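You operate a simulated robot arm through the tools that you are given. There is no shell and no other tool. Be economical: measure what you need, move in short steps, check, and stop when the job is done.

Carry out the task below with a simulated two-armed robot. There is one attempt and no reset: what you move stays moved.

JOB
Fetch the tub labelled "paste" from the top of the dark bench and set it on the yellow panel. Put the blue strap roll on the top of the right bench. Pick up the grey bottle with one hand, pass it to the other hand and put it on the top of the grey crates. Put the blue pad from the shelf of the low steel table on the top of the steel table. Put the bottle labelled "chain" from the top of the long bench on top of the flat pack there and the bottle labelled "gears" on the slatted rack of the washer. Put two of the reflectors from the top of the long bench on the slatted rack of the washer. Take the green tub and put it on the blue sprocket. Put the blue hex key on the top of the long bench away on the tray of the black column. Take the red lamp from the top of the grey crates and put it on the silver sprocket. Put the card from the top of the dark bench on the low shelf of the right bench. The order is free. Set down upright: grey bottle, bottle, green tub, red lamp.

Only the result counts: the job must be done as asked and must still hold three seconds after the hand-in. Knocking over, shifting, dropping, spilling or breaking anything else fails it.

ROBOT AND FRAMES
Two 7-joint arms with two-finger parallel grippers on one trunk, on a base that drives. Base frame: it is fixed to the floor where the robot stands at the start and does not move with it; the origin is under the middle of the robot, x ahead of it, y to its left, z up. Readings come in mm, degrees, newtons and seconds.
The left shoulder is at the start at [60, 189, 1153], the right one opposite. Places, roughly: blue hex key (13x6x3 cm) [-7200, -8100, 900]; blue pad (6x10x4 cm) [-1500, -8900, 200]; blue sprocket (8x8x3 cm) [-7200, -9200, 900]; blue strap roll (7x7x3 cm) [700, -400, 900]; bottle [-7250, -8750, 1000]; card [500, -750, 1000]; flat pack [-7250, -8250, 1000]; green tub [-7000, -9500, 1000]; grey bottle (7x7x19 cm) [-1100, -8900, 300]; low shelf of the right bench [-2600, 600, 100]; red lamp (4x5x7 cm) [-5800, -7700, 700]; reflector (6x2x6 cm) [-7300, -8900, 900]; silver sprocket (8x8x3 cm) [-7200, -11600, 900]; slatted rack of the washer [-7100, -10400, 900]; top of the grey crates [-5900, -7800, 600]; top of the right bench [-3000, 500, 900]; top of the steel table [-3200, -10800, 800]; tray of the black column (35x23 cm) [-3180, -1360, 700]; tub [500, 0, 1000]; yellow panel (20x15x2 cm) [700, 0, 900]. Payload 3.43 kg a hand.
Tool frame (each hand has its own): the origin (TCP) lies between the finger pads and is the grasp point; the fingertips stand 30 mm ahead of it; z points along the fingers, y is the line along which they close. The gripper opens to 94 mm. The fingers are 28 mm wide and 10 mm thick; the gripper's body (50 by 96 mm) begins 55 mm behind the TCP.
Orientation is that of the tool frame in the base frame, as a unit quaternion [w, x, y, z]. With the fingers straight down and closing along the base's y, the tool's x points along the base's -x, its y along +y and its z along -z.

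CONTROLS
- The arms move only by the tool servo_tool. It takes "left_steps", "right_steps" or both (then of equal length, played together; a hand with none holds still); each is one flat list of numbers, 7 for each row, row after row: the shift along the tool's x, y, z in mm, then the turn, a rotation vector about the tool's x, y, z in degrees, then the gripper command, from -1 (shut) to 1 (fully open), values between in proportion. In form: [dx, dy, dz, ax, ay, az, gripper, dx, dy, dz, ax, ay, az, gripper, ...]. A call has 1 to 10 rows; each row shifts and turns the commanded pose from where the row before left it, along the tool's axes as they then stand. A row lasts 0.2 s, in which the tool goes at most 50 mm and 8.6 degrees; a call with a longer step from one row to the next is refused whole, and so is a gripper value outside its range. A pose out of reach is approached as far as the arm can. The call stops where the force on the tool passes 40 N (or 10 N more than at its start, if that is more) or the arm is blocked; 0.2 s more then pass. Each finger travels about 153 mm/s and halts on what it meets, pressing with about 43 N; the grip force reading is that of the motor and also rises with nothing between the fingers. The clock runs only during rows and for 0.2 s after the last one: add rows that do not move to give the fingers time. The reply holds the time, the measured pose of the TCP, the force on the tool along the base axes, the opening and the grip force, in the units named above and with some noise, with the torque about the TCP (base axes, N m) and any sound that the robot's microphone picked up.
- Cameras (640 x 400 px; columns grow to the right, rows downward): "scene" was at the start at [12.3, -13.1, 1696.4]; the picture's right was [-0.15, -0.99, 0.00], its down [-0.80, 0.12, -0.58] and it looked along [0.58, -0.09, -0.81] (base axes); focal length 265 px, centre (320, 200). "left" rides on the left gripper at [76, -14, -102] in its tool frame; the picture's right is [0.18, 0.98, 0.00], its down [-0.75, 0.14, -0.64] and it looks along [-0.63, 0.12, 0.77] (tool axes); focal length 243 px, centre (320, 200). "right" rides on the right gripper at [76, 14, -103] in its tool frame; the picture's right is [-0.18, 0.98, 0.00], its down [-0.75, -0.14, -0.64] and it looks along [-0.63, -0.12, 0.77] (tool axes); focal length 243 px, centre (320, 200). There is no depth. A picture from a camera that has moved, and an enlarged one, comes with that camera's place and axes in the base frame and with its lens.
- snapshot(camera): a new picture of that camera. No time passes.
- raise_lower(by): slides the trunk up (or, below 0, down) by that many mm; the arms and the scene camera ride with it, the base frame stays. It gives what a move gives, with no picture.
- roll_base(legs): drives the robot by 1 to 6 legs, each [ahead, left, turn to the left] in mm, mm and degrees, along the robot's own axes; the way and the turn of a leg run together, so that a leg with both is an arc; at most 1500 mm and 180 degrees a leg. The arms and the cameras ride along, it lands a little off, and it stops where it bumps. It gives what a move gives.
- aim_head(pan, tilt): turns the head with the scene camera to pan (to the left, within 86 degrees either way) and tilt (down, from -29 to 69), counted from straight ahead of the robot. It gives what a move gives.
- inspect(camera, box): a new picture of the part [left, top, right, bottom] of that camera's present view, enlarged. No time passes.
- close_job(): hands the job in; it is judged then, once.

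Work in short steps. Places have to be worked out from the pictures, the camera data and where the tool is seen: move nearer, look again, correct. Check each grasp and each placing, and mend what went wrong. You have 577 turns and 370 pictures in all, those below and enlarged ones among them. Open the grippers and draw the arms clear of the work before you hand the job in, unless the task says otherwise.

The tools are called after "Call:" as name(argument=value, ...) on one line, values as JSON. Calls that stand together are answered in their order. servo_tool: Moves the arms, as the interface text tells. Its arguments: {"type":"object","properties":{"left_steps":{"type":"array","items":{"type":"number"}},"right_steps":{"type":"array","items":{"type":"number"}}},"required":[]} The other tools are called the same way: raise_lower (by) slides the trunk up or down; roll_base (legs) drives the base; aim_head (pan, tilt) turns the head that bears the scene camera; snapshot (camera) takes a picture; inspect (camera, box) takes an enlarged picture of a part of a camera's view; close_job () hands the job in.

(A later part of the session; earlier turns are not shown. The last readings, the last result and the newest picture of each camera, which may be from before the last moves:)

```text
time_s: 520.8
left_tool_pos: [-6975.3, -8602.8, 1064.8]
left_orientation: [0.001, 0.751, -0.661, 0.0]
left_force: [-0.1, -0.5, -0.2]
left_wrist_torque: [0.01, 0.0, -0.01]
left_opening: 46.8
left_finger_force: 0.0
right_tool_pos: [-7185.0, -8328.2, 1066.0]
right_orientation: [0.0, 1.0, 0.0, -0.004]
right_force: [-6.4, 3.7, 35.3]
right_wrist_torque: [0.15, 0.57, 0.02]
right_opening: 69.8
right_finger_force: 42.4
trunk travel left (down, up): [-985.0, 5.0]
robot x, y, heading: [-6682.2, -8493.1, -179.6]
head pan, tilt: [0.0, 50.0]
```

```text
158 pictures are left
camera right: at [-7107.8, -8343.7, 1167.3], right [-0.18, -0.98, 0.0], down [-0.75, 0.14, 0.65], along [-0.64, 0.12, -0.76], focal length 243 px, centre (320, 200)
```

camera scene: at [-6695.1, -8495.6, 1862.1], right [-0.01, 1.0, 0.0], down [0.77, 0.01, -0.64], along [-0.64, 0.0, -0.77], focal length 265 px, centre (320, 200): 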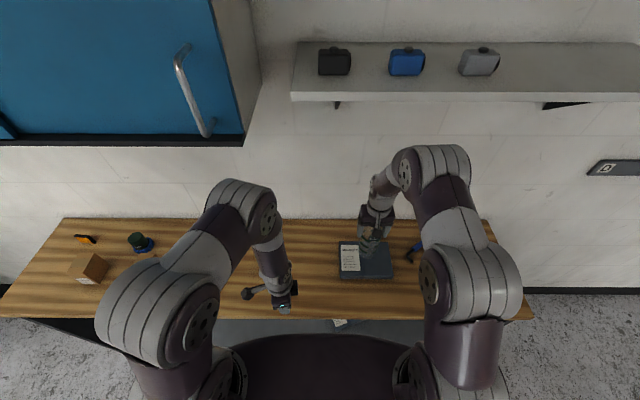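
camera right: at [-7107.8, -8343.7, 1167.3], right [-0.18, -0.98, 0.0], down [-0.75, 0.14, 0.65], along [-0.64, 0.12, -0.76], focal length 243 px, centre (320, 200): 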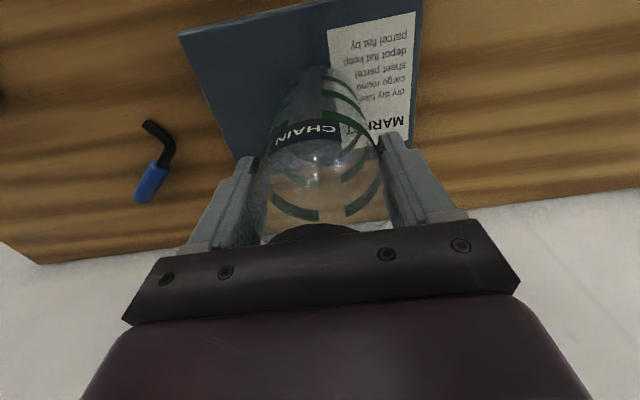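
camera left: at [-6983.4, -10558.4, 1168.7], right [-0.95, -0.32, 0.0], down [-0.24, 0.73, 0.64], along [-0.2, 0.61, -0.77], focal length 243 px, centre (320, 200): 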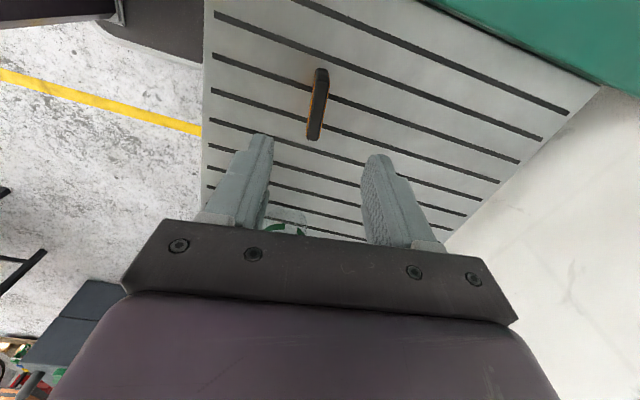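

Contact on the pack (top ≈926). I relax, open and rise.

Call:
servo_tool(right_steps=[0, 0, -3, 0, 0, 0, -1, 0, 0, 0, 0, 0, 0, 0.55, 0, 0, 0, 0, 0, 0, 1, 0, 0, 0, 0, 0, 0, 1, 0, 0, -15, 0, 0, 0, 1, 0, 0, -35, 0, 0, 0, 1, 0, 0, -40, 0, 0, 0, 1, 20, 0, -40, 0, 0, 0, 1])

Call:
snapshot(camera="right")

```text
time_s: 522.6
left_tool_pos: [-6975.4, -8602.6, 1064.4]
left_orientation: [0.0, 0.75, -0.661, 0.002]
left_force: [0.2, 0.0, 0.6]
left_wrist_torque: [-0.05, 0.01, 0.02]
left_opening: 47.0
left_finger_force: 0.0
right_tool_pos: [-7162.0, -8329.1, 1198.2]
right_orientation: [0.001, 1.0, 0.001, 0.002]
right_force: [0.1, 0.3, 1.0]
right_wrist_torque: [0.0, 0.02, -0.01]
right_opening: 94.1
right_finger_force: 0.0
trunk travel left (down, up): [-985.0, 5.0]
robot x, y, heading: [-6678.6, -8492.8, -179.4]
head pan, tilt: [0.0, 50.0]
```

```text
157 pictures are left
camera right: at [-7086.1, -8343.6, 1298.7], right [-0.18, -0.98, 0.0], down [-0.75, 0.14, 0.64], along [-0.63, 0.12, -0.77], focal length 243 px, centre (320, 200)
```

right: 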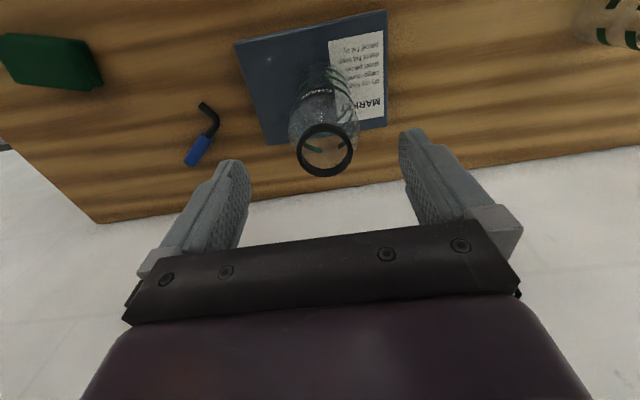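

CHAIN stands on the flat pack. The blue hex key's handle is at ≈(-7255,-8090), lying diagonally. I strafe right 240 mm and turn the right hand 52° to grip across the handle.

Call:
roll_base(legs=[[0, -240, 0]])

Call:
servo_tool(right_steps=[0, 0, 0, 0, 0, 8.5, 0.6, 0, 0, 0, 0, 0, 8.5, 0.4, 0, 0, 0, 0, 0, 8.5, 0.2, 0, 0, 0, 0, 0, 8.5, 0.2, 0, 0, 0, 0, 0, 8.5, 0.2, 0, 0, 0, 0, 0, 8.5, 0.2])

Call:
snapshot(camera="right")

```text
time_s: 524.4
left_tool_pos: [-6977.7, -8363.8, 1063.6]
left_orientation: [-0.001, 0.75, -0.661, 0.0]
left_force: [0.2, -1.0, -0.1]
left_wrist_torque: [0.0, -0.01, -0.02]
left_opening: 46.9
left_finger_force: 0.0
right_tool_pos: [-7166.7, -8090.8, 1196.3]
right_orientation: [-0.001, 1.0, 0.002, 0.001]
right_force: [0.1, -0.2, -0.2]
right_wrist_torque: [0.03, -0.01, -0.02]
right_opening: 94.1
right_finger_force: 0.1
trunk travel left (down, up): [-985.0, 5.0]
robot x, y, heading: [-6680.4, -8253.7, -179.3]
head pan, tilt: [0.0, 50.0]
```

```text
time_s: 525.8
left_tool_pos: [-6978.3, -8361.2, 1064.0]
left_orientation: [0.0, 0.75, -0.661, 0.001]
left_force: [-0.3, 0.2, -0.6]
left_wrist_torque: [0.0, 0.02, -0.01]
left_opening: 46.9
left_finger_force: 0.0
right_tool_pos: [-7166.2, -8089.3, 1194.8]
right_orientation: [0.0, 0.903, -0.43, 0.001]
right_force: [-0.1, 0.4, -0.1]
right_wrist_torque: [-0.02, -0.03, 0.0]
right_opening: 56.3
right_finger_force: 0.0
trunk travel left (down, up): [-985.0, 5.0]
robot x, y, heading: [-6678.5, -8252.0, -179.6]
head pan, tilt: [0.0, 50.0]
```

```text
156 pictures are left
camera right: at [-7130.1, -8157.2, 1297.6], right [-0.88, -0.48, 0.0], down [-0.37, 0.67, 0.64], along [-0.3, 0.56, -0.77], focal length 243 px, centre (320, 200)
```

right: 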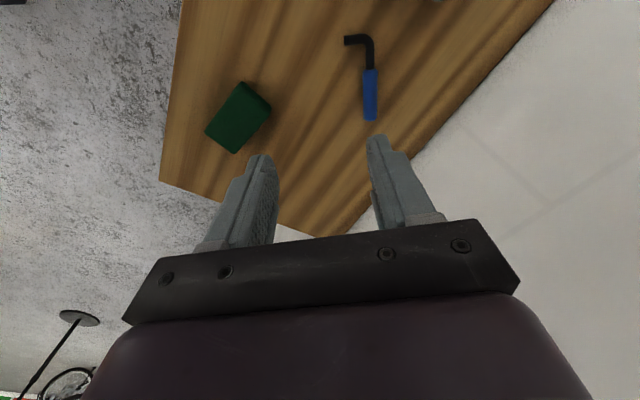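

Handle centre ≈(-7250,-8094), well aligned. I move above it and down to z≈1000.

Call:
servo_tool(right_steps=[-25, 35, 10, 0, 0, 0, 0.2, -24, 34, 20, 0, 0, 0, 0.2, 0, 0, 45, 0, 0, 0, 0.2, 0, 0, 45, 0, 0, 0, 0.2, 0, 0, 45, 0, 0, 0, 0.2, 0, 0, 30, 0, 0, 0, 0.2, 0, 0, 0, 0, 0, 0, 0.2])

Call:
snapshot(camera="right")

```text
time_s: 527.4
left_tool_pos: [-6977.4, -8362.0, 1063.5]
left_orientation: [0.001, 0.75, -0.661, 0.001]
left_force: [-0.1, 0.7, 0.5]
left_wrist_torque: [-0.01, -0.04, 0.01]
left_opening: 47.0
left_finger_force: 0.1
right_tool_pos: [-7249.5, -8095.2, 999.8]
right_orientation: [-0.001, 0.903, -0.429, 0.0]
right_force: [1.2, 0.4, -0.1]
right_wrist_torque: [0.0, -0.03, -0.02]
right_opening: 56.5
right_finger_force: 0.0
trunk travel left (down, up): [-985.0, 5.0]
robot x, y, heading: [-6679.7, -8250.3, -179.7]
head pan, tilt: [0.0, 50.0]
```

```text
155 pictures are left
camera right: at [-7213.3, -8163.5, 1102.7], right [-0.88, -0.48, 0.0], down [-0.37, 0.67, 0.64], along [-0.31, 0.56, -0.77], focal length 243 px, centre (320, 200)
```

right: 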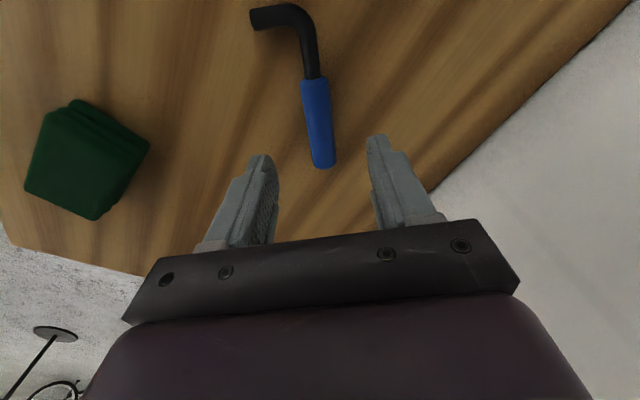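

Exactly above the handle. I descend to z≈934 and close.

Call:
servo_tool(right_steps=[0, 0, 35, 0, 0, 0, 0.2, 0, 0, 25, 0, 0, 0, 0.2, 0, 0, 5, 0, 0, 0, 0.2, 0, 0, 0, 0, 0, 0, -0.4, 0, 0, 0, 0, 0, 0, -1, 0, 0, 0, 0, 0, 0, -1])

Call:
snapshot(camera="right")

```text
time_s: 528.8
left_tool_pos: [-6977.2, -8362.1, 1064.1]
left_orientation: [0.0, 0.751, -0.661, 0.002]
left_force: [0.2, -0.4, -0.1]
left_wrist_torque: [0.01, 0.0, 0.01]
left_opening: 47.0
left_finger_force: 0.1
right_tool_pos: [-7249.7, -8094.3, 934.9]
right_orientation: [0.0, 0.904, -0.428, 0.0]
right_force: [0.8, 0.2, -0.1]
right_wrist_torque: [0.01, 0.01, 0.04]
right_opening: 19.7
right_finger_force: 42.6
trunk travel left (down, up): [-985.0, 5.0]
robot x, y, heading: [-6683.1, -8252.5, -179.5]
head pan, tilt: [0.0, 50.0]
```

```text
154 pictures are left
camera right: at [-7213.6, -8162.6, 1037.4], right [-0.88, -0.48, 0.0], down [-0.37, 0.67, 0.64], along [-0.31, 0.56, -0.77], focal length 243 px, centre (320, 200)
```

right: 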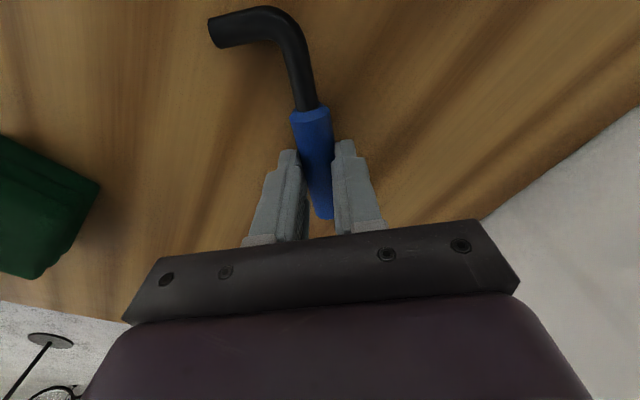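

Hex key gripped. I lift it and draw the hand back.

Call:
servo_tool(right_steps=[0, 0, -40, 0, 0, 0, -1, 0, 0, -45, 0, 0, 0, -1, 0, 0, -45, 0, 0, 0, -1, 0, 0, -45, 0, 0, 0, -1, 25, -31, -20, 0, 0, 0, -1, 25, -31, 0, 0, 0, 0, -1, 25, -31, 0, 0, 0, 0, -1, 25, -31, 0, 0, 0, 0, -1, 25, -31, 0, 0, 0, 0, -1, 25, -31, 0, 0, 0, 0, -1])

Call:
snapshot(camera="right")

Call:
snapshot(camera="scene")

```text
time_s: 531.0
left_tool_pos: [-6976.7, -8362.0, 1063.4]
left_orientation: [0.001, 0.75, -0.661, 0.0]
left_force: [-0.4, -0.2, -0.3]
left_wrist_torque: [0.0, 0.01, 0.01]
left_opening: 47.3
left_finger_force: 0.1
right_tool_pos: [-7010.2, -8090.4, 1130.2]
right_orientation: [0.0, 0.903, -0.429, 0.0]
right_force: [-0.8, 0.2, 0.5]
right_wrist_torque: [-0.01, 0.06, 0.0]
right_opening: 19.9
right_finger_force: 42.9
trunk travel left (down, up): [-985.0, 5.0]
robot x, y, heading: [-6682.4, -8248.3, -179.5]
head pan, tilt: [0.0, 50.0]
```

```text
153 pictures are left
camera right: at [-6972.2, -8158.8, 1232.8], right [-0.88, -0.48, 0.0], down [-0.37, 0.67, 0.64], along [-0.31, 0.56, -0.77], focal length 243 px, centre (320, 200)
```

right: 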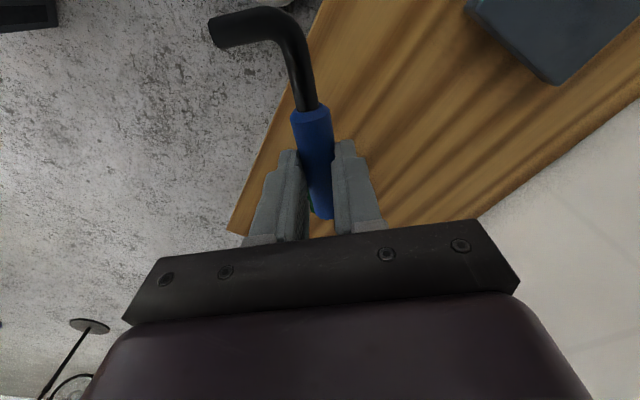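

```text
152 pictures are left
camera scene: at [-6695.4, -8254.2, 1862.1], right [-0.01, 1.0, 0.0], down [0.77, 0.01, -0.64], along [-0.64, -0.01, -0.77], focal length 265 px, centre (320, 200)
```

scene: 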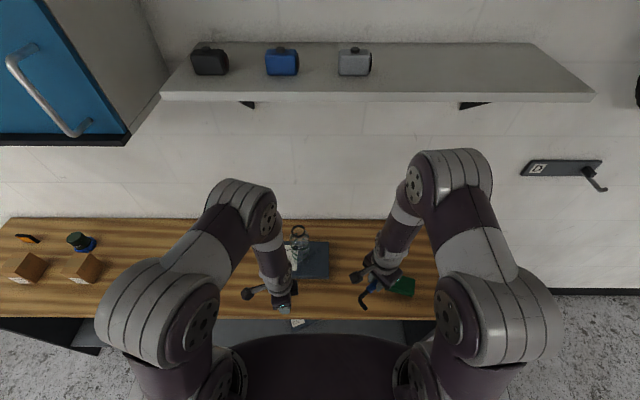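

I back off, turn to face north and look at the way.

Call:
roll_base(legs=[[-240, 0, 0], [0, 0, -90]])

Call:
aim_head(pan=0, tilt=20)

Call:
snapshot(camera="scene")

```text
time_s: 536.6
left_tool_pos: [-6544.7, -7952.0, 1064.5]
left_orientation: [0.0, -0.062, 0.998, 0.0]
left_force: [-0.2, 0.4, -0.6]
left_wrist_torque: [-0.04, 0.0, -0.04]
left_opening: 46.8
left_finger_force: 0.0
right_tool_pos: [-6272.9, -7919.7, 1130.3]
right_orientation: [0.001, -0.334, 0.943, 0.0]
right_force: [-0.2, 0.8, -0.3]
right_wrist_torque: [-0.01, -0.02, 0.0]
right_opening: 19.8
right_finger_force: 42.6
trunk travel left (down, up): [-985.0, 5.0]
robot x, y, heading: [-6439.2, -8246.6, 90.2]
head pan, tilt: [0.0, 50.0]
```

```text
time_s: 537.5
left_tool_pos: [-6543.3, -7951.7, 1063.9]
left_orientation: [-0.001, -0.062, 0.998, -0.001]
left_force: [0.9, -0.7, 0.1]
left_wrist_torque: [-0.03, 0.03, -0.02]
left_opening: 46.8
left_finger_force: 0.0
right_tool_pos: [-6272.4, -7920.6, 1130.7]
right_orientation: [0.001, -0.334, 0.943, -0.001]
right_force: [0.3, -0.3, -1.4]
right_wrist_torque: [0.01, -0.06, -0.05]
right_opening: 19.8
right_finger_force: 43.2
trunk travel left (down, up): [-985.0, 5.0]
robot x, y, heading: [-6437.9, -8248.9, 90.1]
head pan, tilt: [0.0, 20.0]
```

```text
151 pictures are left
camera scene: at [-6435.3, -8219.4, 1907.6], right [1.0, 0.01, 0.0], down [0.0, -0.34, -0.94], along [0.0, 0.94, -0.34], focal length 265 px, centre (320, 200)
```

scene: 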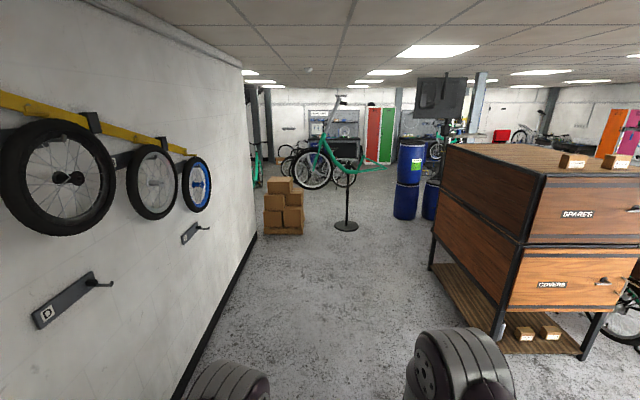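

The direct way north is blocked by a bike stand and barrels, so I go back the known free route: south, east along the aisle, around the low table, then north. First: back up, turn east, and drive along the aisle.

Call:
roll_base(legs=[[-1390, 0, 0], [0, 0, -90], [1500, 0, 0], [1200, 0, 0], [840, 0, 0]])

Call:
snapshot(camera="scene")

```text
time_s: 565.1
left_tool_pos: [-2562.2, -9381.8, 1065.0]
left_orientation: [-0.001, 0.648, 0.762, 0.0]
left_force: [-0.1, -0.7, 1.1]
left_wrist_torque: [0.0, 0.0, 0.0]
left_opening: 47.0
left_finger_force: 0.1
right_tool_pos: [-2521.2, -9651.6, 1131.1]
right_orientation: [-0.001, 0.415, 0.91, -0.001]
right_force: [0.2, 0.0, -0.1]
right_wrist_torque: [0.03, 0.01, -0.02]
right_opening: 19.8
right_finger_force: 42.8
trunk travel left (down, up): [-985.0, 5.0]
robot x, y, heading: [-2850.3, -9502.1, 2.4]
head pan, tilt: [0.0, 20.0]
```

```text
150 pictures are left
camera scene: at [-2823.2, -9502.5, 1907.8], right [0.04, -1.0, 0.0], down [-0.34, -0.01, -0.94], along [0.94, 0.04, -0.34], focal length 265 px, centre (320, 200)
```

scene: 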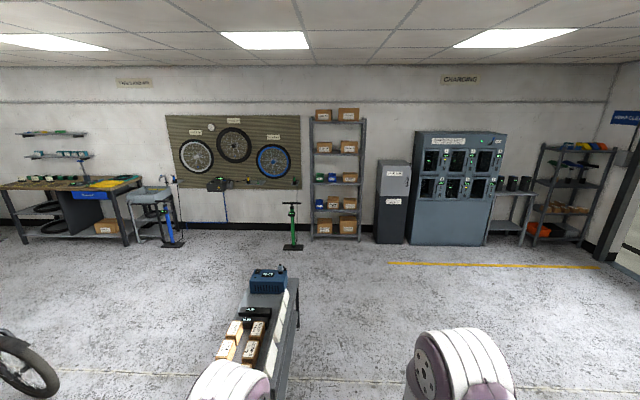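

The aisle continues south of the low table. I go along y≈-9850 to x≈-480, then will strafe north.

Call:
roll_base(legs=[[0, -350, -2.4], [1200, 0, 0], [1170, 0, 0]])

Call:
aim_head(pan=80, tilt=25)

Call:
snapshot(camera="scene")

```text
time_s: 578.8
left_tool_pos: [-127.3, -9749.8, 1064.3]
left_orientation: [0.0, 0.665, 0.747, 0.001]
left_force: [0.3, 0.4, -0.5]
left_wrist_torque: [-0.01, 0.0, -0.01]
left_opening: 47.0
left_finger_force: 0.1
right_tool_pos: [-97.0, -10021.1, 1130.2]
right_orientation: [0.0, 0.435, 0.901, -0.001]
right_force: [-0.6, 0.2, -0.8]
right_wrist_torque: [0.02, -0.01, 0.01]
right_opening: 19.8
right_finger_force: 43.8
trunk travel left (down, up): [-985.0, 5.0]
robot x, y, heading: [-425.9, -9852.2, -0.1]
head pan, tilt: [0.0, 20.0]
```

```text
time_s: 580.4
left_tool_pos: [-127.1, -9748.6, 1063.7]
left_orientation: [-0.001, 0.665, 0.747, 0.0]
left_force: [0.2, -0.8, -0.2]
left_wrist_torque: [0.04, 0.0, 0.02]
left_opening: 46.9
left_finger_force: 0.1
right_tool_pos: [-96.9, -10021.2, 1130.5]
right_orientation: [-0.002, 0.434, 0.901, -0.001]
right_force: [0.1, 0.5, -0.8]
right_wrist_torque: [-0.05, -0.05, -0.02]
right_opening: 19.7
right_finger_force: 43.5
trunk travel left (down, up): [-985.0, 5.0]
robot x, y, heading: [-425.1, -9851.2, -0.2]
head pan, tilt: [80.0, 25.0]
```

```text
149 pictures are left
camera scene: at [-468.0, -9766.4, 1899.6], right [0.98, -0.18, 0.0], down [-0.08, -0.42, -0.91], along [0.16, 0.89, -0.42], focal length 265 px, centre (320, 200)
```

scene: 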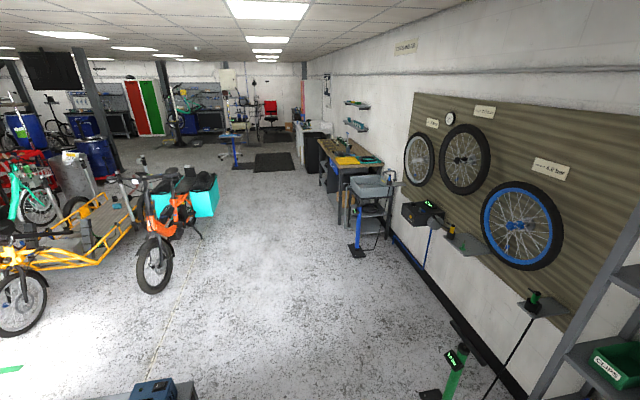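

The corridor north is clear. I strafe left (north) along x≈-430.

Call:
roll_base(legs=[[0, 1500, 0], [0, 1500, 0], [0, 1500, 0], [0, 700, 0]])

Call:
snapshot(camera="scene")

```text
time_s: 605.5
left_tool_pos: [122.8, -4549.6, 1063.0]
left_orientation: [-0.001, 0.7, 0.714, 0.0]
left_force: [0.6, -0.3, -0.7]
left_wrist_torque: [0.0, -0.02, -0.02]
left_opening: 46.9
left_finger_force: 0.0
right_tool_pos: [126.8, -4823.5, 1130.7]
right_orientation: [-0.001, 0.478, 0.879, 0.0]
right_force: [-0.2, -0.2, -0.9]
right_wrist_torque: [-0.01, 0.03, -0.03]
right_opening: 19.9
right_finger_force: 42.6
trunk travel left (down, up): [-985.0, 5.0]
robot x, y, heading: [-184.9, -4627.8, -5.8]
head pan, tilt: [80.0, 25.0]
```

```text
148 pictures are left
camera scene: at [-219.1, -4535.2, 1899.7], right [0.96, -0.27, 0.0], down [-0.11, -0.41, -0.91], along [0.24, 0.87, -0.42], focal length 265 px, centre (320, 200)
```

scene: 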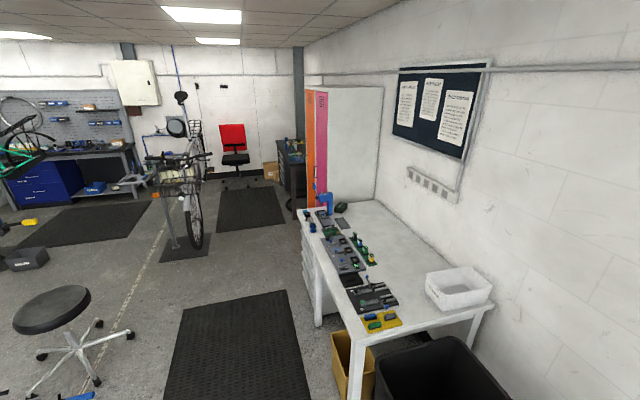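

I drifted to x≈-185. I back west 600 mm, turn to face north and strafe west to x≈-2280.

Call:
roll_base(legs=[[-600, 0, 0], [0, 0, 95.8], [0, 1490, 0]])

Call:
aim_head(pan=10, tilt=22)

Call:
snapshot(camera="scene")

```text
time_s: 619.8
left_tool_pos: [-2370.2, -4297.3, 1062.7]
left_orientation: [-0.001, -0.069, 0.998, -0.001]
left_force: [-0.4, 0.0, -0.7]
left_wrist_torque: [0.03, 0.04, 0.01]
left_opening: 47.0
left_finger_force: 0.0
right_tool_pos: [-2101.0, -4261.4, 1131.9]
right_orientation: [0.0, -0.34, 0.94, 0.0]
right_force: [0.2, 0.0, -1.4]
right_wrist_torque: [0.02, 0.03, -0.01]
right_opening: 19.8
right_finger_force: 42.9
trunk travel left (down, up): [-985.0, 5.0]
robot x, y, heading: [-2258.0, -4591.5, 91.0]
head pan, tilt: [80.0, 25.0]
```

```text
time_s: 621.2
left_tool_pos: [-2371.6, -4298.1, 1063.0]
left_orientation: [-0.001, -0.068, 0.998, -0.001]
left_force: [-0.4, 0.1, -0.1]
left_wrist_torque: [-0.03, 0.01, 0.0]
left_opening: 47.1
left_finger_force: 0.2
right_tool_pos: [-2099.8, -4262.2, 1130.5]
right_orientation: [-0.001, -0.34, 0.94, -0.001]
right_force: [0.2, -0.2, -0.5]
right_wrist_torque: [-0.01, 0.01, -0.01]
right_opening: 20.0
right_finger_force: 42.8
trunk travel left (down, up): [-985.0, 5.0]
robot x, y, heading: [-2260.7, -4591.8, 91.5]
head pan, tilt: [10.0, 22.0]
```

```text
147 pictures are left
camera scene: at [-2275.4, -4564.8, 1904.5], right [0.98, 0.19, 0.0], down [0.07, -0.37, -0.93], along [-0.18, 0.91, -0.37], focal length 265 px, centre (320, 200)
```

scene: 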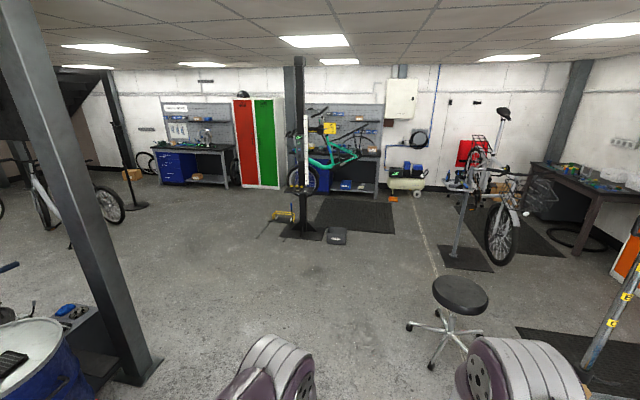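

I zoom on the black column to find its tray.

Call:
inspect(camera="scene", box=[230, 90, 410, 250])

```text
2.50 times, centred on (320, 170) of scene
camera zoom: at [-2275.4, -4564.8, 1904.5], right [0.98, 0.19, 0.0], down [0.07, -0.37, -0.93], along [-0.18, 0.91, -0.37], focal length 661 px, centre (320, 275)
```

zoom: 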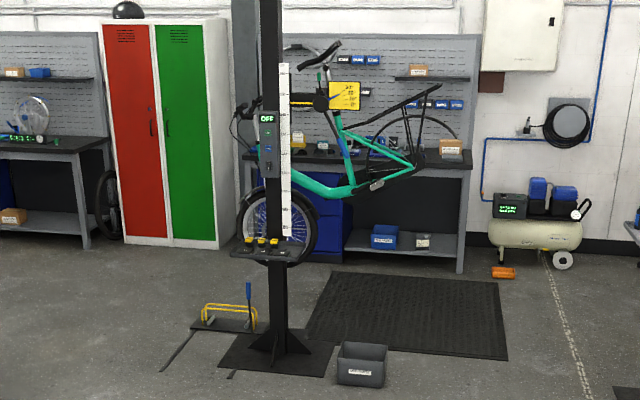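

The tray is on the column's south side at ≈(-3230,-1340,700), holding three yellow clamps. I drive to (-3200,-2250) facing north.

Call:
roll_base(legs=[[1050, 430, 0], [1280, 460, -1.5]])

Call:
aim_head(pan=0, tilt=40)

Call:
snapshot(camera="scene")

```text
time_s: 633.4
left_tool_pos: [-3249.0, -1974.8, 1063.9]
left_orientation: [-0.001, -0.048, 0.999, 0.0]
left_force: [0.1, 0.0, -0.6]
left_wrist_torque: [0.03, 0.01, 0.01]
left_opening: 46.8
left_finger_force: 0.0
right_tool_pos: [-2976.7, -1950.9, 1131.6]
right_orientation: [0.0, -0.321, 0.947, -0.001]
right_force: [0.8, 0.5, -0.3]
right_wrist_torque: [-0.02, 0.02, 0.0]
right_opening: 20.0
right_finger_force: 43.3
trunk travel left (down, up): [-985.0, 5.0]
robot x, y, heading: [-3150.5, -2275.7, 88.9]
head pan, tilt: [10.0, 22.0]
```

```text
time_s: 634.2
left_tool_pos: [-3248.8, -1972.6, 1064.3]
left_orientation: [-0.001, -0.049, 0.999, -0.002]
left_force: [0.0, -0.2, -0.3]
left_wrist_torque: [0.01, 0.0, 0.02]
left_opening: 46.9
left_finger_force: 0.0
right_tool_pos: [-2976.2, -1950.4, 1130.8]
right_orientation: [0.0, -0.322, 0.947, -0.002]
right_force: [0.7, -0.8, -1.6]
right_wrist_torque: [0.01, 0.01, -0.01]
right_opening: 20.0
right_finger_force: 42.9
trunk travel left (down, up): [-985.0, 5.0]
robot x, y, heading: [-3148.9, -2274.1, 88.7]
head pan, tilt: [0.0, 40.0]
```

```text
145 pictures are left
camera scene: at [-3147.6, -2251.4, 1876.4], right [1.0, -0.02, 0.0], down [-0.01, -0.64, -0.77], along [0.02, 0.77, -0.64], focal length 265 px, centre (320, 200)
```

scene: 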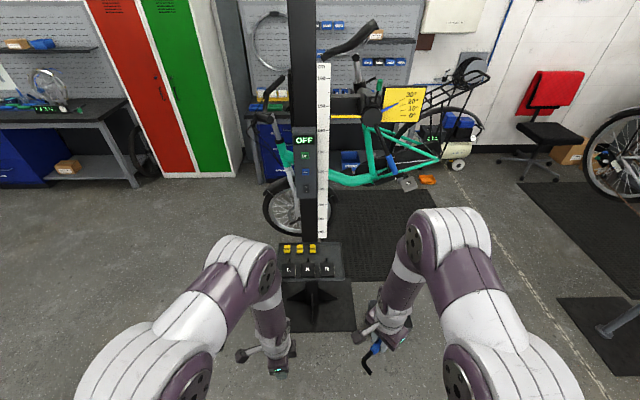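

Call:
inspect(camera="scene", box=[255, 225, 365, 300])

```text
5.33 times, centred on (310, 262) of scene
camera zoom: at [-3147.6, -2251.4, 1876.4], right [1.0, -0.02, 0.0], down [-0.01, -0.64, -0.77], along [0.02, 0.77, -0.64], focal length 1411 px, centre (373, -133)
```

zoom: 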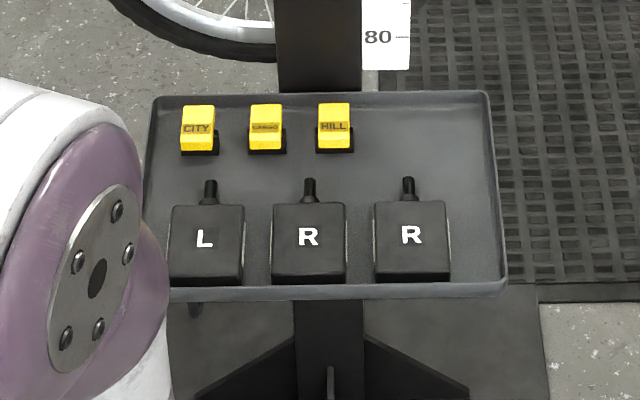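

The tray has a free strip at its right edge and a free back-right area. Best is the key's long side along the right strip with the hook at the back pointing left; for that the hand must turn +127°. I try it in free air.

Call:
servo_tool(right_steps=[0, 0, 0, 0, 0, 8.5, -1, 0, 0, 0, 0, 0, 8.5, -1, 0, 0, 0, 0, 0, 8.5, -1, 0, 0, 0, 0, 0, 8.5, -1, 0, 0, 0, 0, 0, 8.5, -1, 0, 0, 0, 0, 0, 8.5, -1, 0, 0, 0, 0, 0, 8.5, -1, 0, 0, 0, 0, 0, 8.5, -1, 0, 0, 0, 0, 0, 8.5, -1, 0, 0, 0, 0, 0, 8.5, -1])

```text
time_s: 636.4
left_tool_pos: [-3249.5, -1973.6, 1063.5]
left_orientation: [-0.001, -0.048, 0.999, -0.001]
left_force: [-0.1, 0.7, -0.6]
left_wrist_torque: [0.02, -0.02, 0.0]
left_opening: 47.1
left_finger_force: 0.0
right_tool_pos: [-2976.6, -1947.9, 1130.1]
right_orientation: [0.0, 0.404, 0.915, -0.001]
right_force: [0.4, 0.3, -1.1]
right_wrist_torque: [0.0, 0.03, 0.0]
right_opening: 20.0
right_finger_force: 43.0
trunk travel left (down, up): [-985.0, 5.0]
robot x, y, heading: [-3146.8, -2274.0, 89.0]
head pan, tilt: [0.0, 40.0]
```

It turned freely; I complete the remaining 42°.

Call:
servo_tool(right_steps=[0, 0, 0, 0, 0, 8.4, -1, 0, 0, 0, 0, 0, 8.4, -1, 0, 0, 0, 0, 0, 8.4, -1, 0, 0, 0, 0, 0, 8.4, -1, 0, 0, 0, 0, 0, 8.4, -1])

Call:
snapshot(camera="right")

```text
time_s: 637.6
left_tool_pos: [-3250.2, -1973.1, 1063.0]
left_orientation: [-0.001, -0.049, 0.999, 0.0]
left_force: [0.4, -0.3, 0.6]
left_wrist_torque: [0.01, 0.01, -0.01]
left_opening: 46.9
left_finger_force: 0.1
right_tool_pos: [-2976.9, -1947.8, 1132.1]
right_orientation: [0.001, 0.705, 0.71, -0.001]
right_force: [0.8, -0.5, -1.1]
right_wrist_torque: [0.01, 0.02, -0.01]
right_opening: 19.9
right_finger_force: 42.7
trunk travel left (down, up): [-985.0, 5.0]
robot x, y, heading: [-3148.2, -2274.1, 89.0]
head pan, tilt: [0.0, 40.0]
```

```text
143 pictures are left
camera right: at [-2963.1, -1871.3, 1232.3], right [0.98, -0.18, 0.0], down [-0.14, -0.75, 0.64], along [-0.11, -0.63, -0.76], focal length 243 px, centre (320, 200)
```

right: 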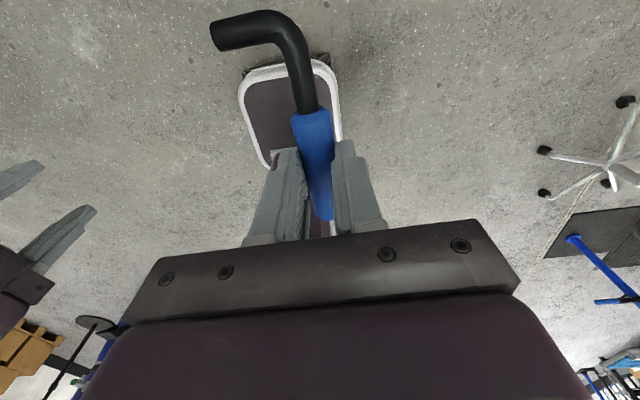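

Fingers would hit the pedal in that strip, so a diagonal lay in the back-right area is better: handle toward the back-left, bend toward front-right. That needs the hand at −45° from nominal: I turn back 225° in three calls while watching.

Call:
servo_tool(right_steps=[0, 0, 0, 0, 0, -8.5, -1, 0, 0, 0, 0, 0, -8.5, -1, 0, 0, 0, 0, 0, -8.5, -1, 0, 0, 0, 0, 0, -8.5, -1, 0, 0, 0, 0, 0, -8.5, -1, 0, 0, 0, 0, 0, -8.5, -1, 0, 0, 0, 0, 0, -8.5, -1, 0, 0, 0, 0, 0, -8.5, -1, 0, 0, 0, 0, 0, -8.5, -1, 0, 0, 0, 0, 0, -8.5, -1])

Call:
servo_tool(right_steps=[0, 0, 0, 0, 0, -8.5, -1, 0, 0, 0, 0, 0, -8.5, -1, 0, 0, 0, 0, 0, -8.5, -1, 0, 0, 0, 0, 0, -8.5, -1, 0, 0, 0, 0, 0, -8.5, -1, 0, 0, 0, 0, 0, -8.5, -1, 0, 0, 0, 0, 0, -8.5, -1, 0, 0, 0, 0, 0, -8.5, -1, 0, 0, 0, 0, 0, -8.5, -1, 0, 0, 0, 0, 0, -8.5, -1])

Call:
servo_tool(right_steps=[0, 0, 0, 0, 0, -8.5, -1, 0, 0, 0, 0, 0, -8.5, -1, 0, 0, 0, 0, 0, -8.5, -1, 0, 0, 0, 0, 0, -8.5, -1, 0, 0, 0, 0, 0, -8.5, -1, 0, 0, 0, 0, 0, -8.5, -1])

Call:
roll_base(legs=[[330, 100, 1]])

Call:
snapshot(camera="right")

Call:
snapshot(camera="scene")

```text
time_s: 639.8
left_tool_pos: [-3249.1, -1973.9, 1062.9]
left_orientation: [-0.001, -0.049, 0.999, -0.001]
left_force: [-0.5, -0.6, -0.3]
left_wrist_torque: [-0.02, -0.01, 0.02]
left_opening: 47.2
left_finger_force: 0.0
right_tool_pos: [-2976.0, -1948.3, 1130.5]
right_orientation: [0.001, 0.038, 0.999, -0.001]
right_force: [-0.3, -0.3, -0.7]
right_wrist_torque: [0.0, -0.06, 0.03]
right_opening: 19.8
right_finger_force: 42.8
trunk travel left (down, up): [-985.0, 5.0]
robot x, y, heading: [-3151.5, -2276.3, 88.8]
head pan, tilt: [0.0, 40.0]
```

```text
time_s: 642.0
left_tool_pos: [-3249.5, -1973.2, 1063.7]
left_orientation: [0.0, -0.049, 0.999, -0.002]
left_force: [0.2, -1.1, 0.1]
left_wrist_torque: [0.0, -0.01, -0.01]
left_opening: 47.0
left_finger_force: 0.1
right_tool_pos: [-2976.1, -1949.9, 1131.0]
right_orientation: [0.0, -0.647, 0.763, 0.0]
right_force: [-0.7, -0.3, -1.0]
right_wrist_torque: [0.02, 0.01, -0.01]
right_opening: 19.5
right_finger_force: 42.2
trunk travel left (down, up): [-985.0, 5.0]
robot x, y, heading: [-3147.0, -2270.9, 88.6]
head pan, tilt: [0.0, 40.0]
```

```text
time_s: 643.4
left_tool_pos: [-3249.4, -1973.3, 1063.8]
left_orientation: [-0.001, -0.049, 0.999, -0.001]
left_force: [0.5, 0.2, -0.2]
left_wrist_torque: [-0.01, -0.03, 0.0]
left_opening: 47.2
left_finger_force: 0.0
right_tool_pos: [-2977.7, -1949.9, 1129.1]
right_orientation: [0.001, 0.912, -0.411, 0.001]
right_force: [-0.5, -0.8, -1.0]
right_wrist_torque: [0.02, 0.02, 0.0]
right_opening: 19.9
right_finger_force: 43.4
trunk travel left (down, up): [-985.0, 5.0]
robot x, y, heading: [-3148.8, -2275.6, 88.9]
head pan, tilt: [0.0, 40.0]
```

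```text
time_s: 645.6
left_tool_pos: [-3350.5, -1646.7, 1065.2]
left_orientation: [-0.001, -0.06, 0.998, -0.001]
left_force: [-0.2, 0.0, 0.0]
left_wrist_torque: [-0.01, 0.02, 0.01]
left_opening: 47.1
left_finger_force: 0.0
right_tool_pos: [-3078.2, -1616.8, 1129.7]
right_orientation: [0.0, 0.916, -0.401, 0.001]
right_force: [0.1, 0.2, -0.2]
right_wrist_torque: [0.01, 0.03, 0.02]
right_opening: 19.9
right_finger_force: 42.5
trunk travel left (down, up): [-985.0, 5.0]
robot x, y, heading: [-3244.5, -1940.3, 89.7]
head pan, tilt: [0.0, 40.0]
```

```text
142 pictures are left
camera right: at [-3037.4, -1682.6, 1232.2], right [-0.85, -0.53, 0.0], down [-0.41, 0.65, 0.64], along [-0.34, 0.54, -0.77], focal length 243 px, centre (320, 200)
```

right: 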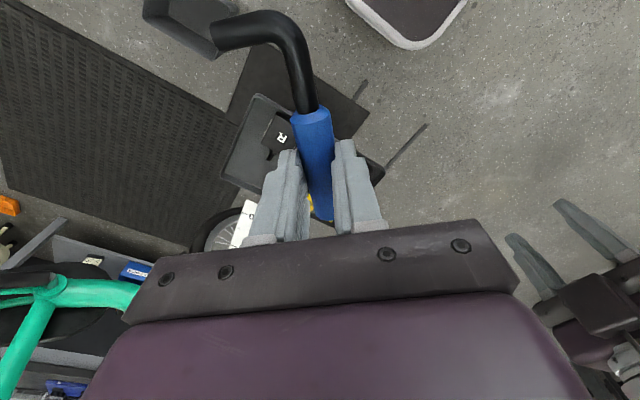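

```text
141 pictures are left
camera scene: at [-3242.0, -1923.5, 1876.4], right [1.0, 0.0, 0.0], down [0.0, -0.64, -0.77], along [0.0, 0.77, -0.64], focal length 265 px, centre (320, 200)
```

scene: 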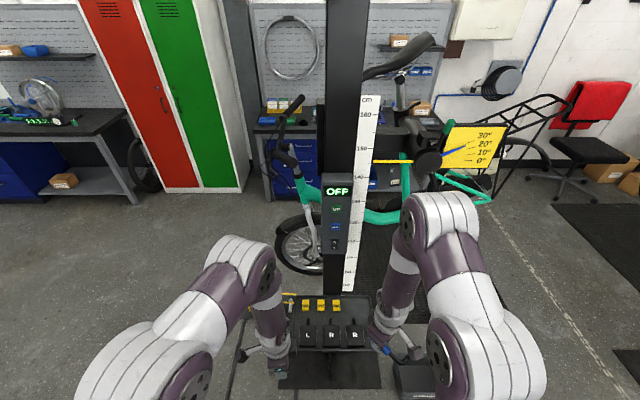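

The hand is now at −47°. I zoom on the tray for exact coordinates.

Call:
inspect(camera="scene", box=[270, 280, 400, 370])

```text
4.44 times, centred on (335, 325) of scene
camera zoom: at [-3242.0, -1923.5, 1876.4], right [1.0, 0.0, 0.0], down [0.0, -0.64, -0.77], along [0.0, 0.77, -0.64], focal length 1176 px, centre (253, -356)
```

zoom: 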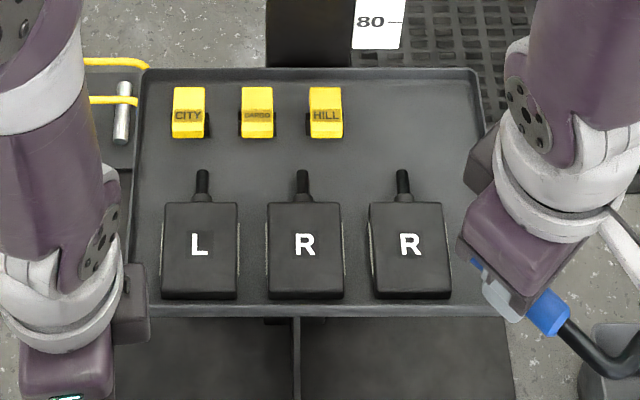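

The tray spans x -3355…-3000, y -1480…-1256, rim ≈725; the white ruler stands at y≈-1250 behind it. I plan TCP ≈(-3098,-1313). I pull the left hand back, lower the trunk 300 mm and roll 90 mm ahead.

Call:
servo_tool(left_steps=[0, -35, 0, 0, 0, 0, 0, 0, -35, 0, 0, 0, 0, 0, 20, -30, 0, 0, 0, 0, 0])

Call:
raise_lower(by=-280)

Call:
roll_base(legs=[[85, 0, 0]])

Call:
snapshot(camera="right")

Call:
snapshot(camera="scene")

```text
time_s: 646.4
left_tool_pos: [-3358.1, -1749.0, 1063.0]
left_orientation: [0.0, -0.059, 0.998, -0.001]
left_force: [-1.0, -0.2, -0.1]
left_wrist_torque: [0.0, -0.01, -0.03]
left_opening: 46.9
left_finger_force: 0.1
right_tool_pos: [-3080.2, -1615.2, 1128.8]
right_orientation: [0.002, 0.916, -0.401, 0.001]
right_force: [-0.5, 0.5, -0.5]
right_wrist_torque: [0.04, 0.04, -0.02]
right_opening: 19.8
right_finger_force: 42.6
trunk travel left (down, up): [-985.0, 5.0]
robot x, y, heading: [-3242.4, -1943.7, 90.0]
head pan, tilt: [0.0, 40.0]
```

```text
time_s: 649.3
left_tool_pos: [-3356.7, -1748.4, 782.9]
left_orientation: [-0.001, -0.059, 0.998, -0.001]
left_force: [1.0, 0.0, -0.3]
left_wrist_torque: [-0.02, -0.01, 0.09]
left_opening: 46.9
left_finger_force: 0.1
right_tool_pos: [-3078.5, -1614.8, 849.4]
right_orientation: [0.001, 0.916, -0.401, 0.0]
right_force: [0.3, 0.7, 0.1]
right_wrist_torque: [-0.02, 0.01, -0.01]
right_opening: 19.8
right_finger_force: 42.6
trunk travel left (down, up): [-705.0, 285.0]
robot x, y, heading: [-3238.7, -1945.2, 90.0]
head pan, tilt: [0.0, 40.0]
```

```text
time_s: 650.4
left_tool_pos: [-3357.9, -1662.5, 783.0]
left_orientation: [-0.001, -0.061, 0.998, 0.0]
left_force: [-0.9, 1.1, 0.0]
left_wrist_torque: [-0.02, 0.04, 0.02]
left_opening: 47.0
left_finger_force: 0.1
right_tool_pos: [-3080.3, -1526.8, 850.2]
right_orientation: [0.001, 0.917, -0.4, 0.001]
right_force: [0.1, 1.1, -1.2]
right_wrist_torque: [-0.03, 0.02, -0.01]
right_opening: 19.9
right_finger_force: 43.0
trunk travel left (down, up): [-705.0, 285.0]
robot x, y, heading: [-3247.3, -1858.5, 90.2]
head pan, tilt: [0.0, 40.0]
```

```text
139 pictures are left
camera right: at [-3038.4, -1593.6, 951.6], right [-0.85, -0.53, 0.0], down [-0.41, 0.65, 0.64], along [-0.34, 0.54, -0.77], focal length 243 px, centre (320, 200)
```

right: 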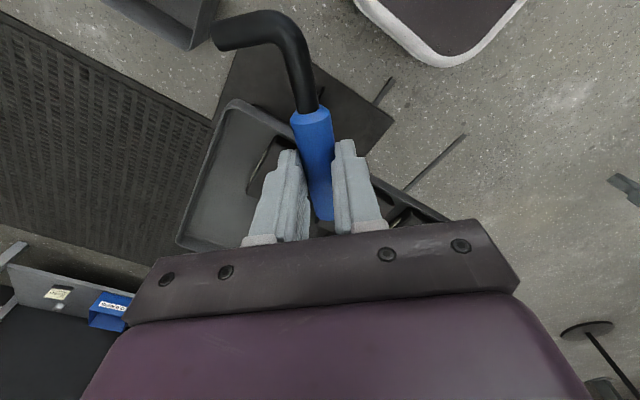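

```text
138 pictures are left
camera scene: at [-3243.1, -1833.1, 1596.3], right [1.0, 0.0, 0.0], down [0.0, -0.64, -0.77], along [0.0, 0.77, -0.64], focal length 265 px, centre (320, 200)
```

scene: 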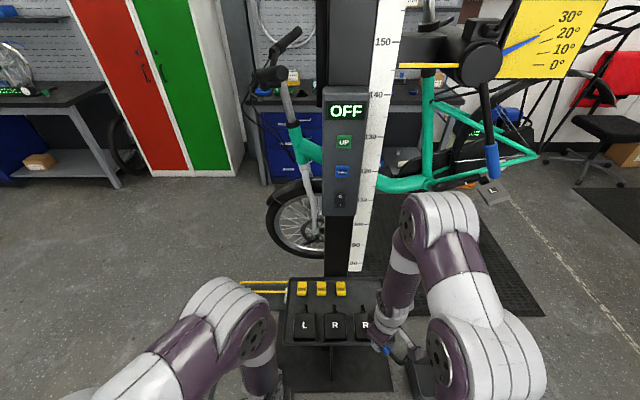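

I move the key over the tray's back-right area at safe height (5 of 6 steps), then look.

Call:
servo_tool(right_steps=[-28.5, -21, 0, 0, 0, 0, -1, -28.5, -21, 0, 0, 0, 0, -1, -28.5, -21, 0, 0, 0, 0, -1, -28.5, -21, 0, 0, 0, 0, -1, -28.5, -21, 0, 0, 0, 0, -1, 0, 0, 0, 0, 0, 0, -1])

Call:
snapshot(camera="right")

Call:
inspect(camera="scene", box=[270, 250, 430, 370])

```text
time_s: 651.8
left_tool_pos: [-3358.2, -1662.6, 781.9]
left_orientation: [-0.001, -0.06, 0.998, -0.001]
left_force: [0.4, 0.6, 0.2]
left_wrist_torque: [0.02, 0.01, -0.01]
left_opening: 47.1
left_finger_force: 0.0
right_tool_pos: [-3097.4, -1354.4, 850.2]
right_orientation: [0.001, 0.916, -0.401, 0.001]
right_force: [1.0, -0.5, -1.1]
right_wrist_torque: [0.0, 0.02, -0.03]
right_opening: 19.6
right_finger_force: 43.1
trunk travel left (down, up): [-705.0, 285.0]
robot x, y, heading: [-3243.1, -1857.1, 90.4]
head pan, tilt: [0.0, 40.0]
```

```text
137 pictures are left
camera right: at [-3056.5, -1419.8, 952.0], right [-0.85, -0.53, 0.0], down [-0.41, 0.65, 0.64], along [-0.34, 0.54, -0.77], focal length 243 px, centre (320, 200)
```

right: 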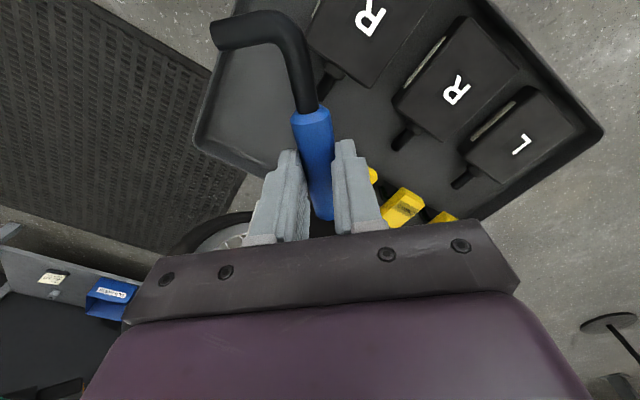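

```text
3.33 times, centred on (350, 310) of scene
camera zoom: at [-3243.0, -1835.0, 1596.3], right [1.0, 0.0, 0.0], down [0.0, -0.64, -0.77], along [0.0, 0.77, -0.64], focal length 882 px, centre (220, -167)
```

zoom: 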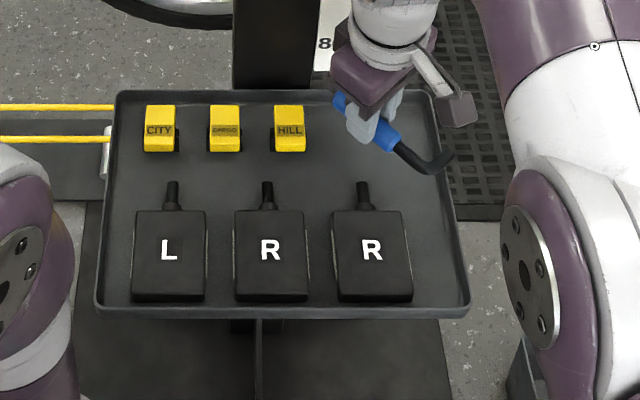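

Plenty of room: pedal stem tip y≈-1367, HILL tag's edge x≈-3160. I go to (-3106,-1322) and descend toward the tray floor.

Call:
servo_tool(right_steps=[-29.6, -15.2, 0, 0, 0, 0, -1, 0, 0, 25, 0, 0, 0, -1, 0, 0, 25, 0, 0, 0, -1, 0, 0, 20, 0, 0, 0, -1, 0, 0, 0, 0, 0, 0, -1])

Call:
snapshot(camera="right")

Call:
inspect(camera="scene", box=[270, 250, 430, 370])

```text
time_s: 653.0
left_tool_pos: [-3357.3, -1662.8, 784.7]
left_orientation: [-0.001, -0.06, 0.998, -0.001]
left_force: [0.4, 0.0, -0.5]
left_wrist_torque: [-0.02, 0.03, 0.0]
left_opening: 47.0
left_finger_force: 0.1
right_tool_pos: [-3106.9, -1322.9, 778.3]
right_orientation: [0.002, 0.916, -0.4, 0.0]
right_force: [-0.1, 0.2, -0.5]
right_wrist_torque: [0.0, 0.03, -0.01]
right_opening: 20.0
right_finger_force: 43.1
trunk travel left (down, up): [-705.0, 285.0]
robot x, y, heading: [-3243.5, -1857.1, 90.1]
head pan, tilt: [0.0, 40.0]
```

```text
135 pictures are left
camera right: at [-3065.6, -1388.1, 880.5], right [-0.85, -0.53, 0.0], down [-0.41, 0.65, 0.64], along [-0.34, 0.54, -0.77], focal length 243 px, centre (320, 200)
```

right: 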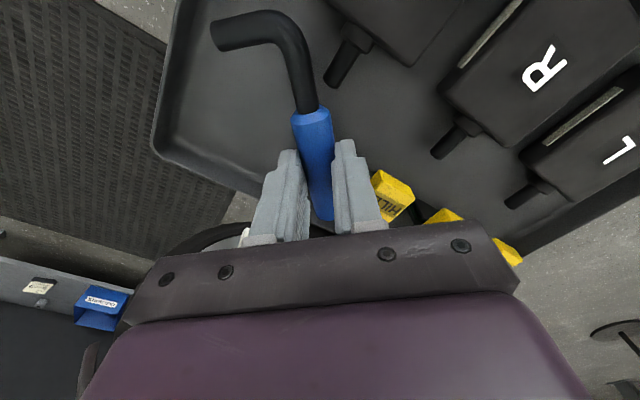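

```text
3.33 times, centred on (350, 310) of scene
camera zoom: at [-3243.1, -1834.7, 1596.3], right [1.0, 0.0, 0.0], down [0.0, -0.64, -0.77], along [0.0, 0.77, -0.64], focal length 882 px, centre (220, -167)
```

zoom: 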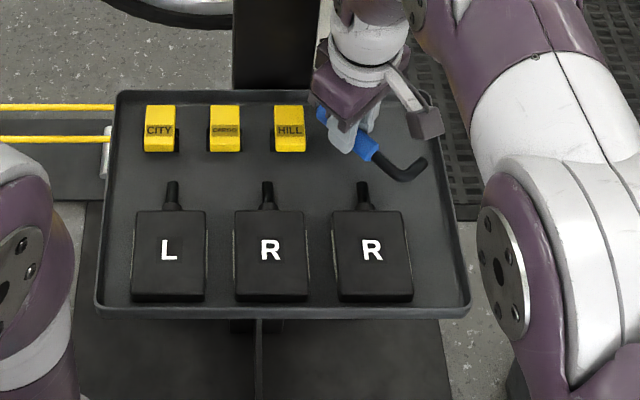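

Everything clears; I shift 4 mm right and lower in small steps to contact.

Call:
servo_tool(right_steps=[2.7, -2.9, 10, 0, 0, 0, -1, 0, 0, 6, 0, 0, 0, -1, 0, 0, 4, 0, 0, 0, -1, 0, 0, 4, 0, 0, 0, -1, 0, 0, 3, 0, 0, 0, -1, 0, 0, 3, 0, 0, 0, -1, 0, 0, 3, 0, 0, 0, -1, 0, 0, 3, 0, 0, 0, -1, 0, 0, 3, 0, 0, 0, -1, 0, 0, 0, 0, 0, 0, -1])

Call:
snapshot(camera="right")

```text
time_s: 655.1
left_tool_pos: [-3357.1, -1661.5, 783.5]
left_orientation: [-0.001, -0.06, 0.998, -0.001]
left_force: [0.3, 0.9, 0.0]
left_wrist_torque: [0.02, 0.0, -0.01]
left_opening: 47.2
left_finger_force: 0.1
right_tool_pos: [-3104.3, -1320.6, 741.1]
right_orientation: [0.001, 0.917, -0.4, 0.001]
right_force: [-0.5, -1.1, -0.2]
right_wrist_torque: [0.02, 0.02, -0.06]
right_opening: 19.7
right_finger_force: 43.3
trunk travel left (down, up): [-705.0, 285.0]
robot x, y, heading: [-3243.7, -1860.9, 90.0]
head pan, tilt: [0.0, 40.0]
```

```text
133 pictures are left
camera right: at [-3063.0, -1386.5, 842.8], right [-0.85, -0.53, 0.0], down [-0.41, 0.65, 0.64], along [-0.34, 0.54, -0.77], focal length 243 px, centre (320, 200)
```

right: 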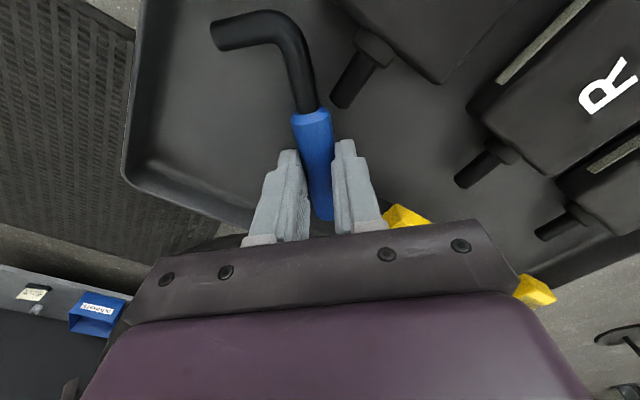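

Not in contact yet at z=741; I continue down in 3 mm steps.

Call:
servo_tool(right_steps=[0, 0, 3, 0, 0, 0, -1, 0, 0, 3, 0, 0, 0, -1, 0, 0, 3, 0, 0, 0, -1, 0, 0, 3, 0, 0, 0, -1, 0, 0, 3, 0, 0, 0, -1, 0, 0, 3, 0, 0, 0, -1, 0, 0, 3, 0, 0, 0, -1, 0, 0, 3, 0, 0, 0, -1, 0, 0, 0, 0, 0, 0, -1])

Call:
snapshot(camera="right")

```text
time_s: 656.4
left_tool_pos: [-3357.6, -1663.7, 782.5]
left_orientation: [0.0, -0.06, 0.998, 0.0]
left_force: [-0.3, -0.5, -0.3]
left_wrist_torque: [-0.01, 0.0, -0.01]
left_opening: 47.0
left_finger_force: 0.1
right_tool_pos: [-3104.9, -1318.1, 730.4]
right_orientation: [-0.004, 0.916, -0.4, -0.001]
right_force: [-0.3, -5.0, 19.9]
right_wrist_torque: [-0.2, -0.08, 0.02]
right_opening: 19.6
right_finger_force: 43.2
trunk travel left (down, up): [-705.0, 285.0]
robot x, y, heading: [-3244.4, -1856.8, 90.1]
head pan, tilt: [0.0, 40.0]
stopped in row 6 (right hand): the force on the tool passed its limit at 55 N (the readings are from after the stop); the commanded pose is now the measured one
```

```text
132 pictures are left
camera right: at [-3063.4, -1385.2, 831.5], right [-0.85, -0.53, 0.0], down [-0.41, 0.64, 0.65], along [-0.34, 0.55, -0.76], focal length 243 px, centre (320, 200)
```

right: 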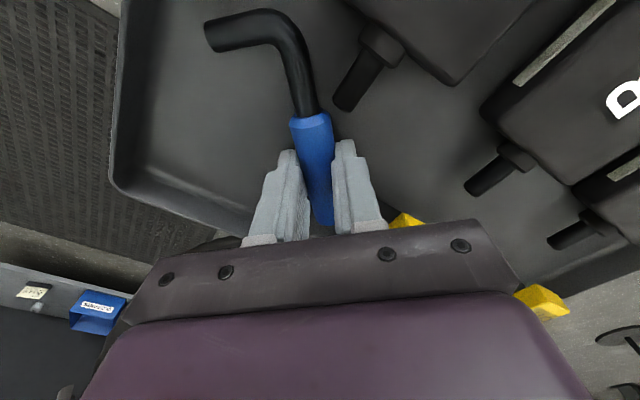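

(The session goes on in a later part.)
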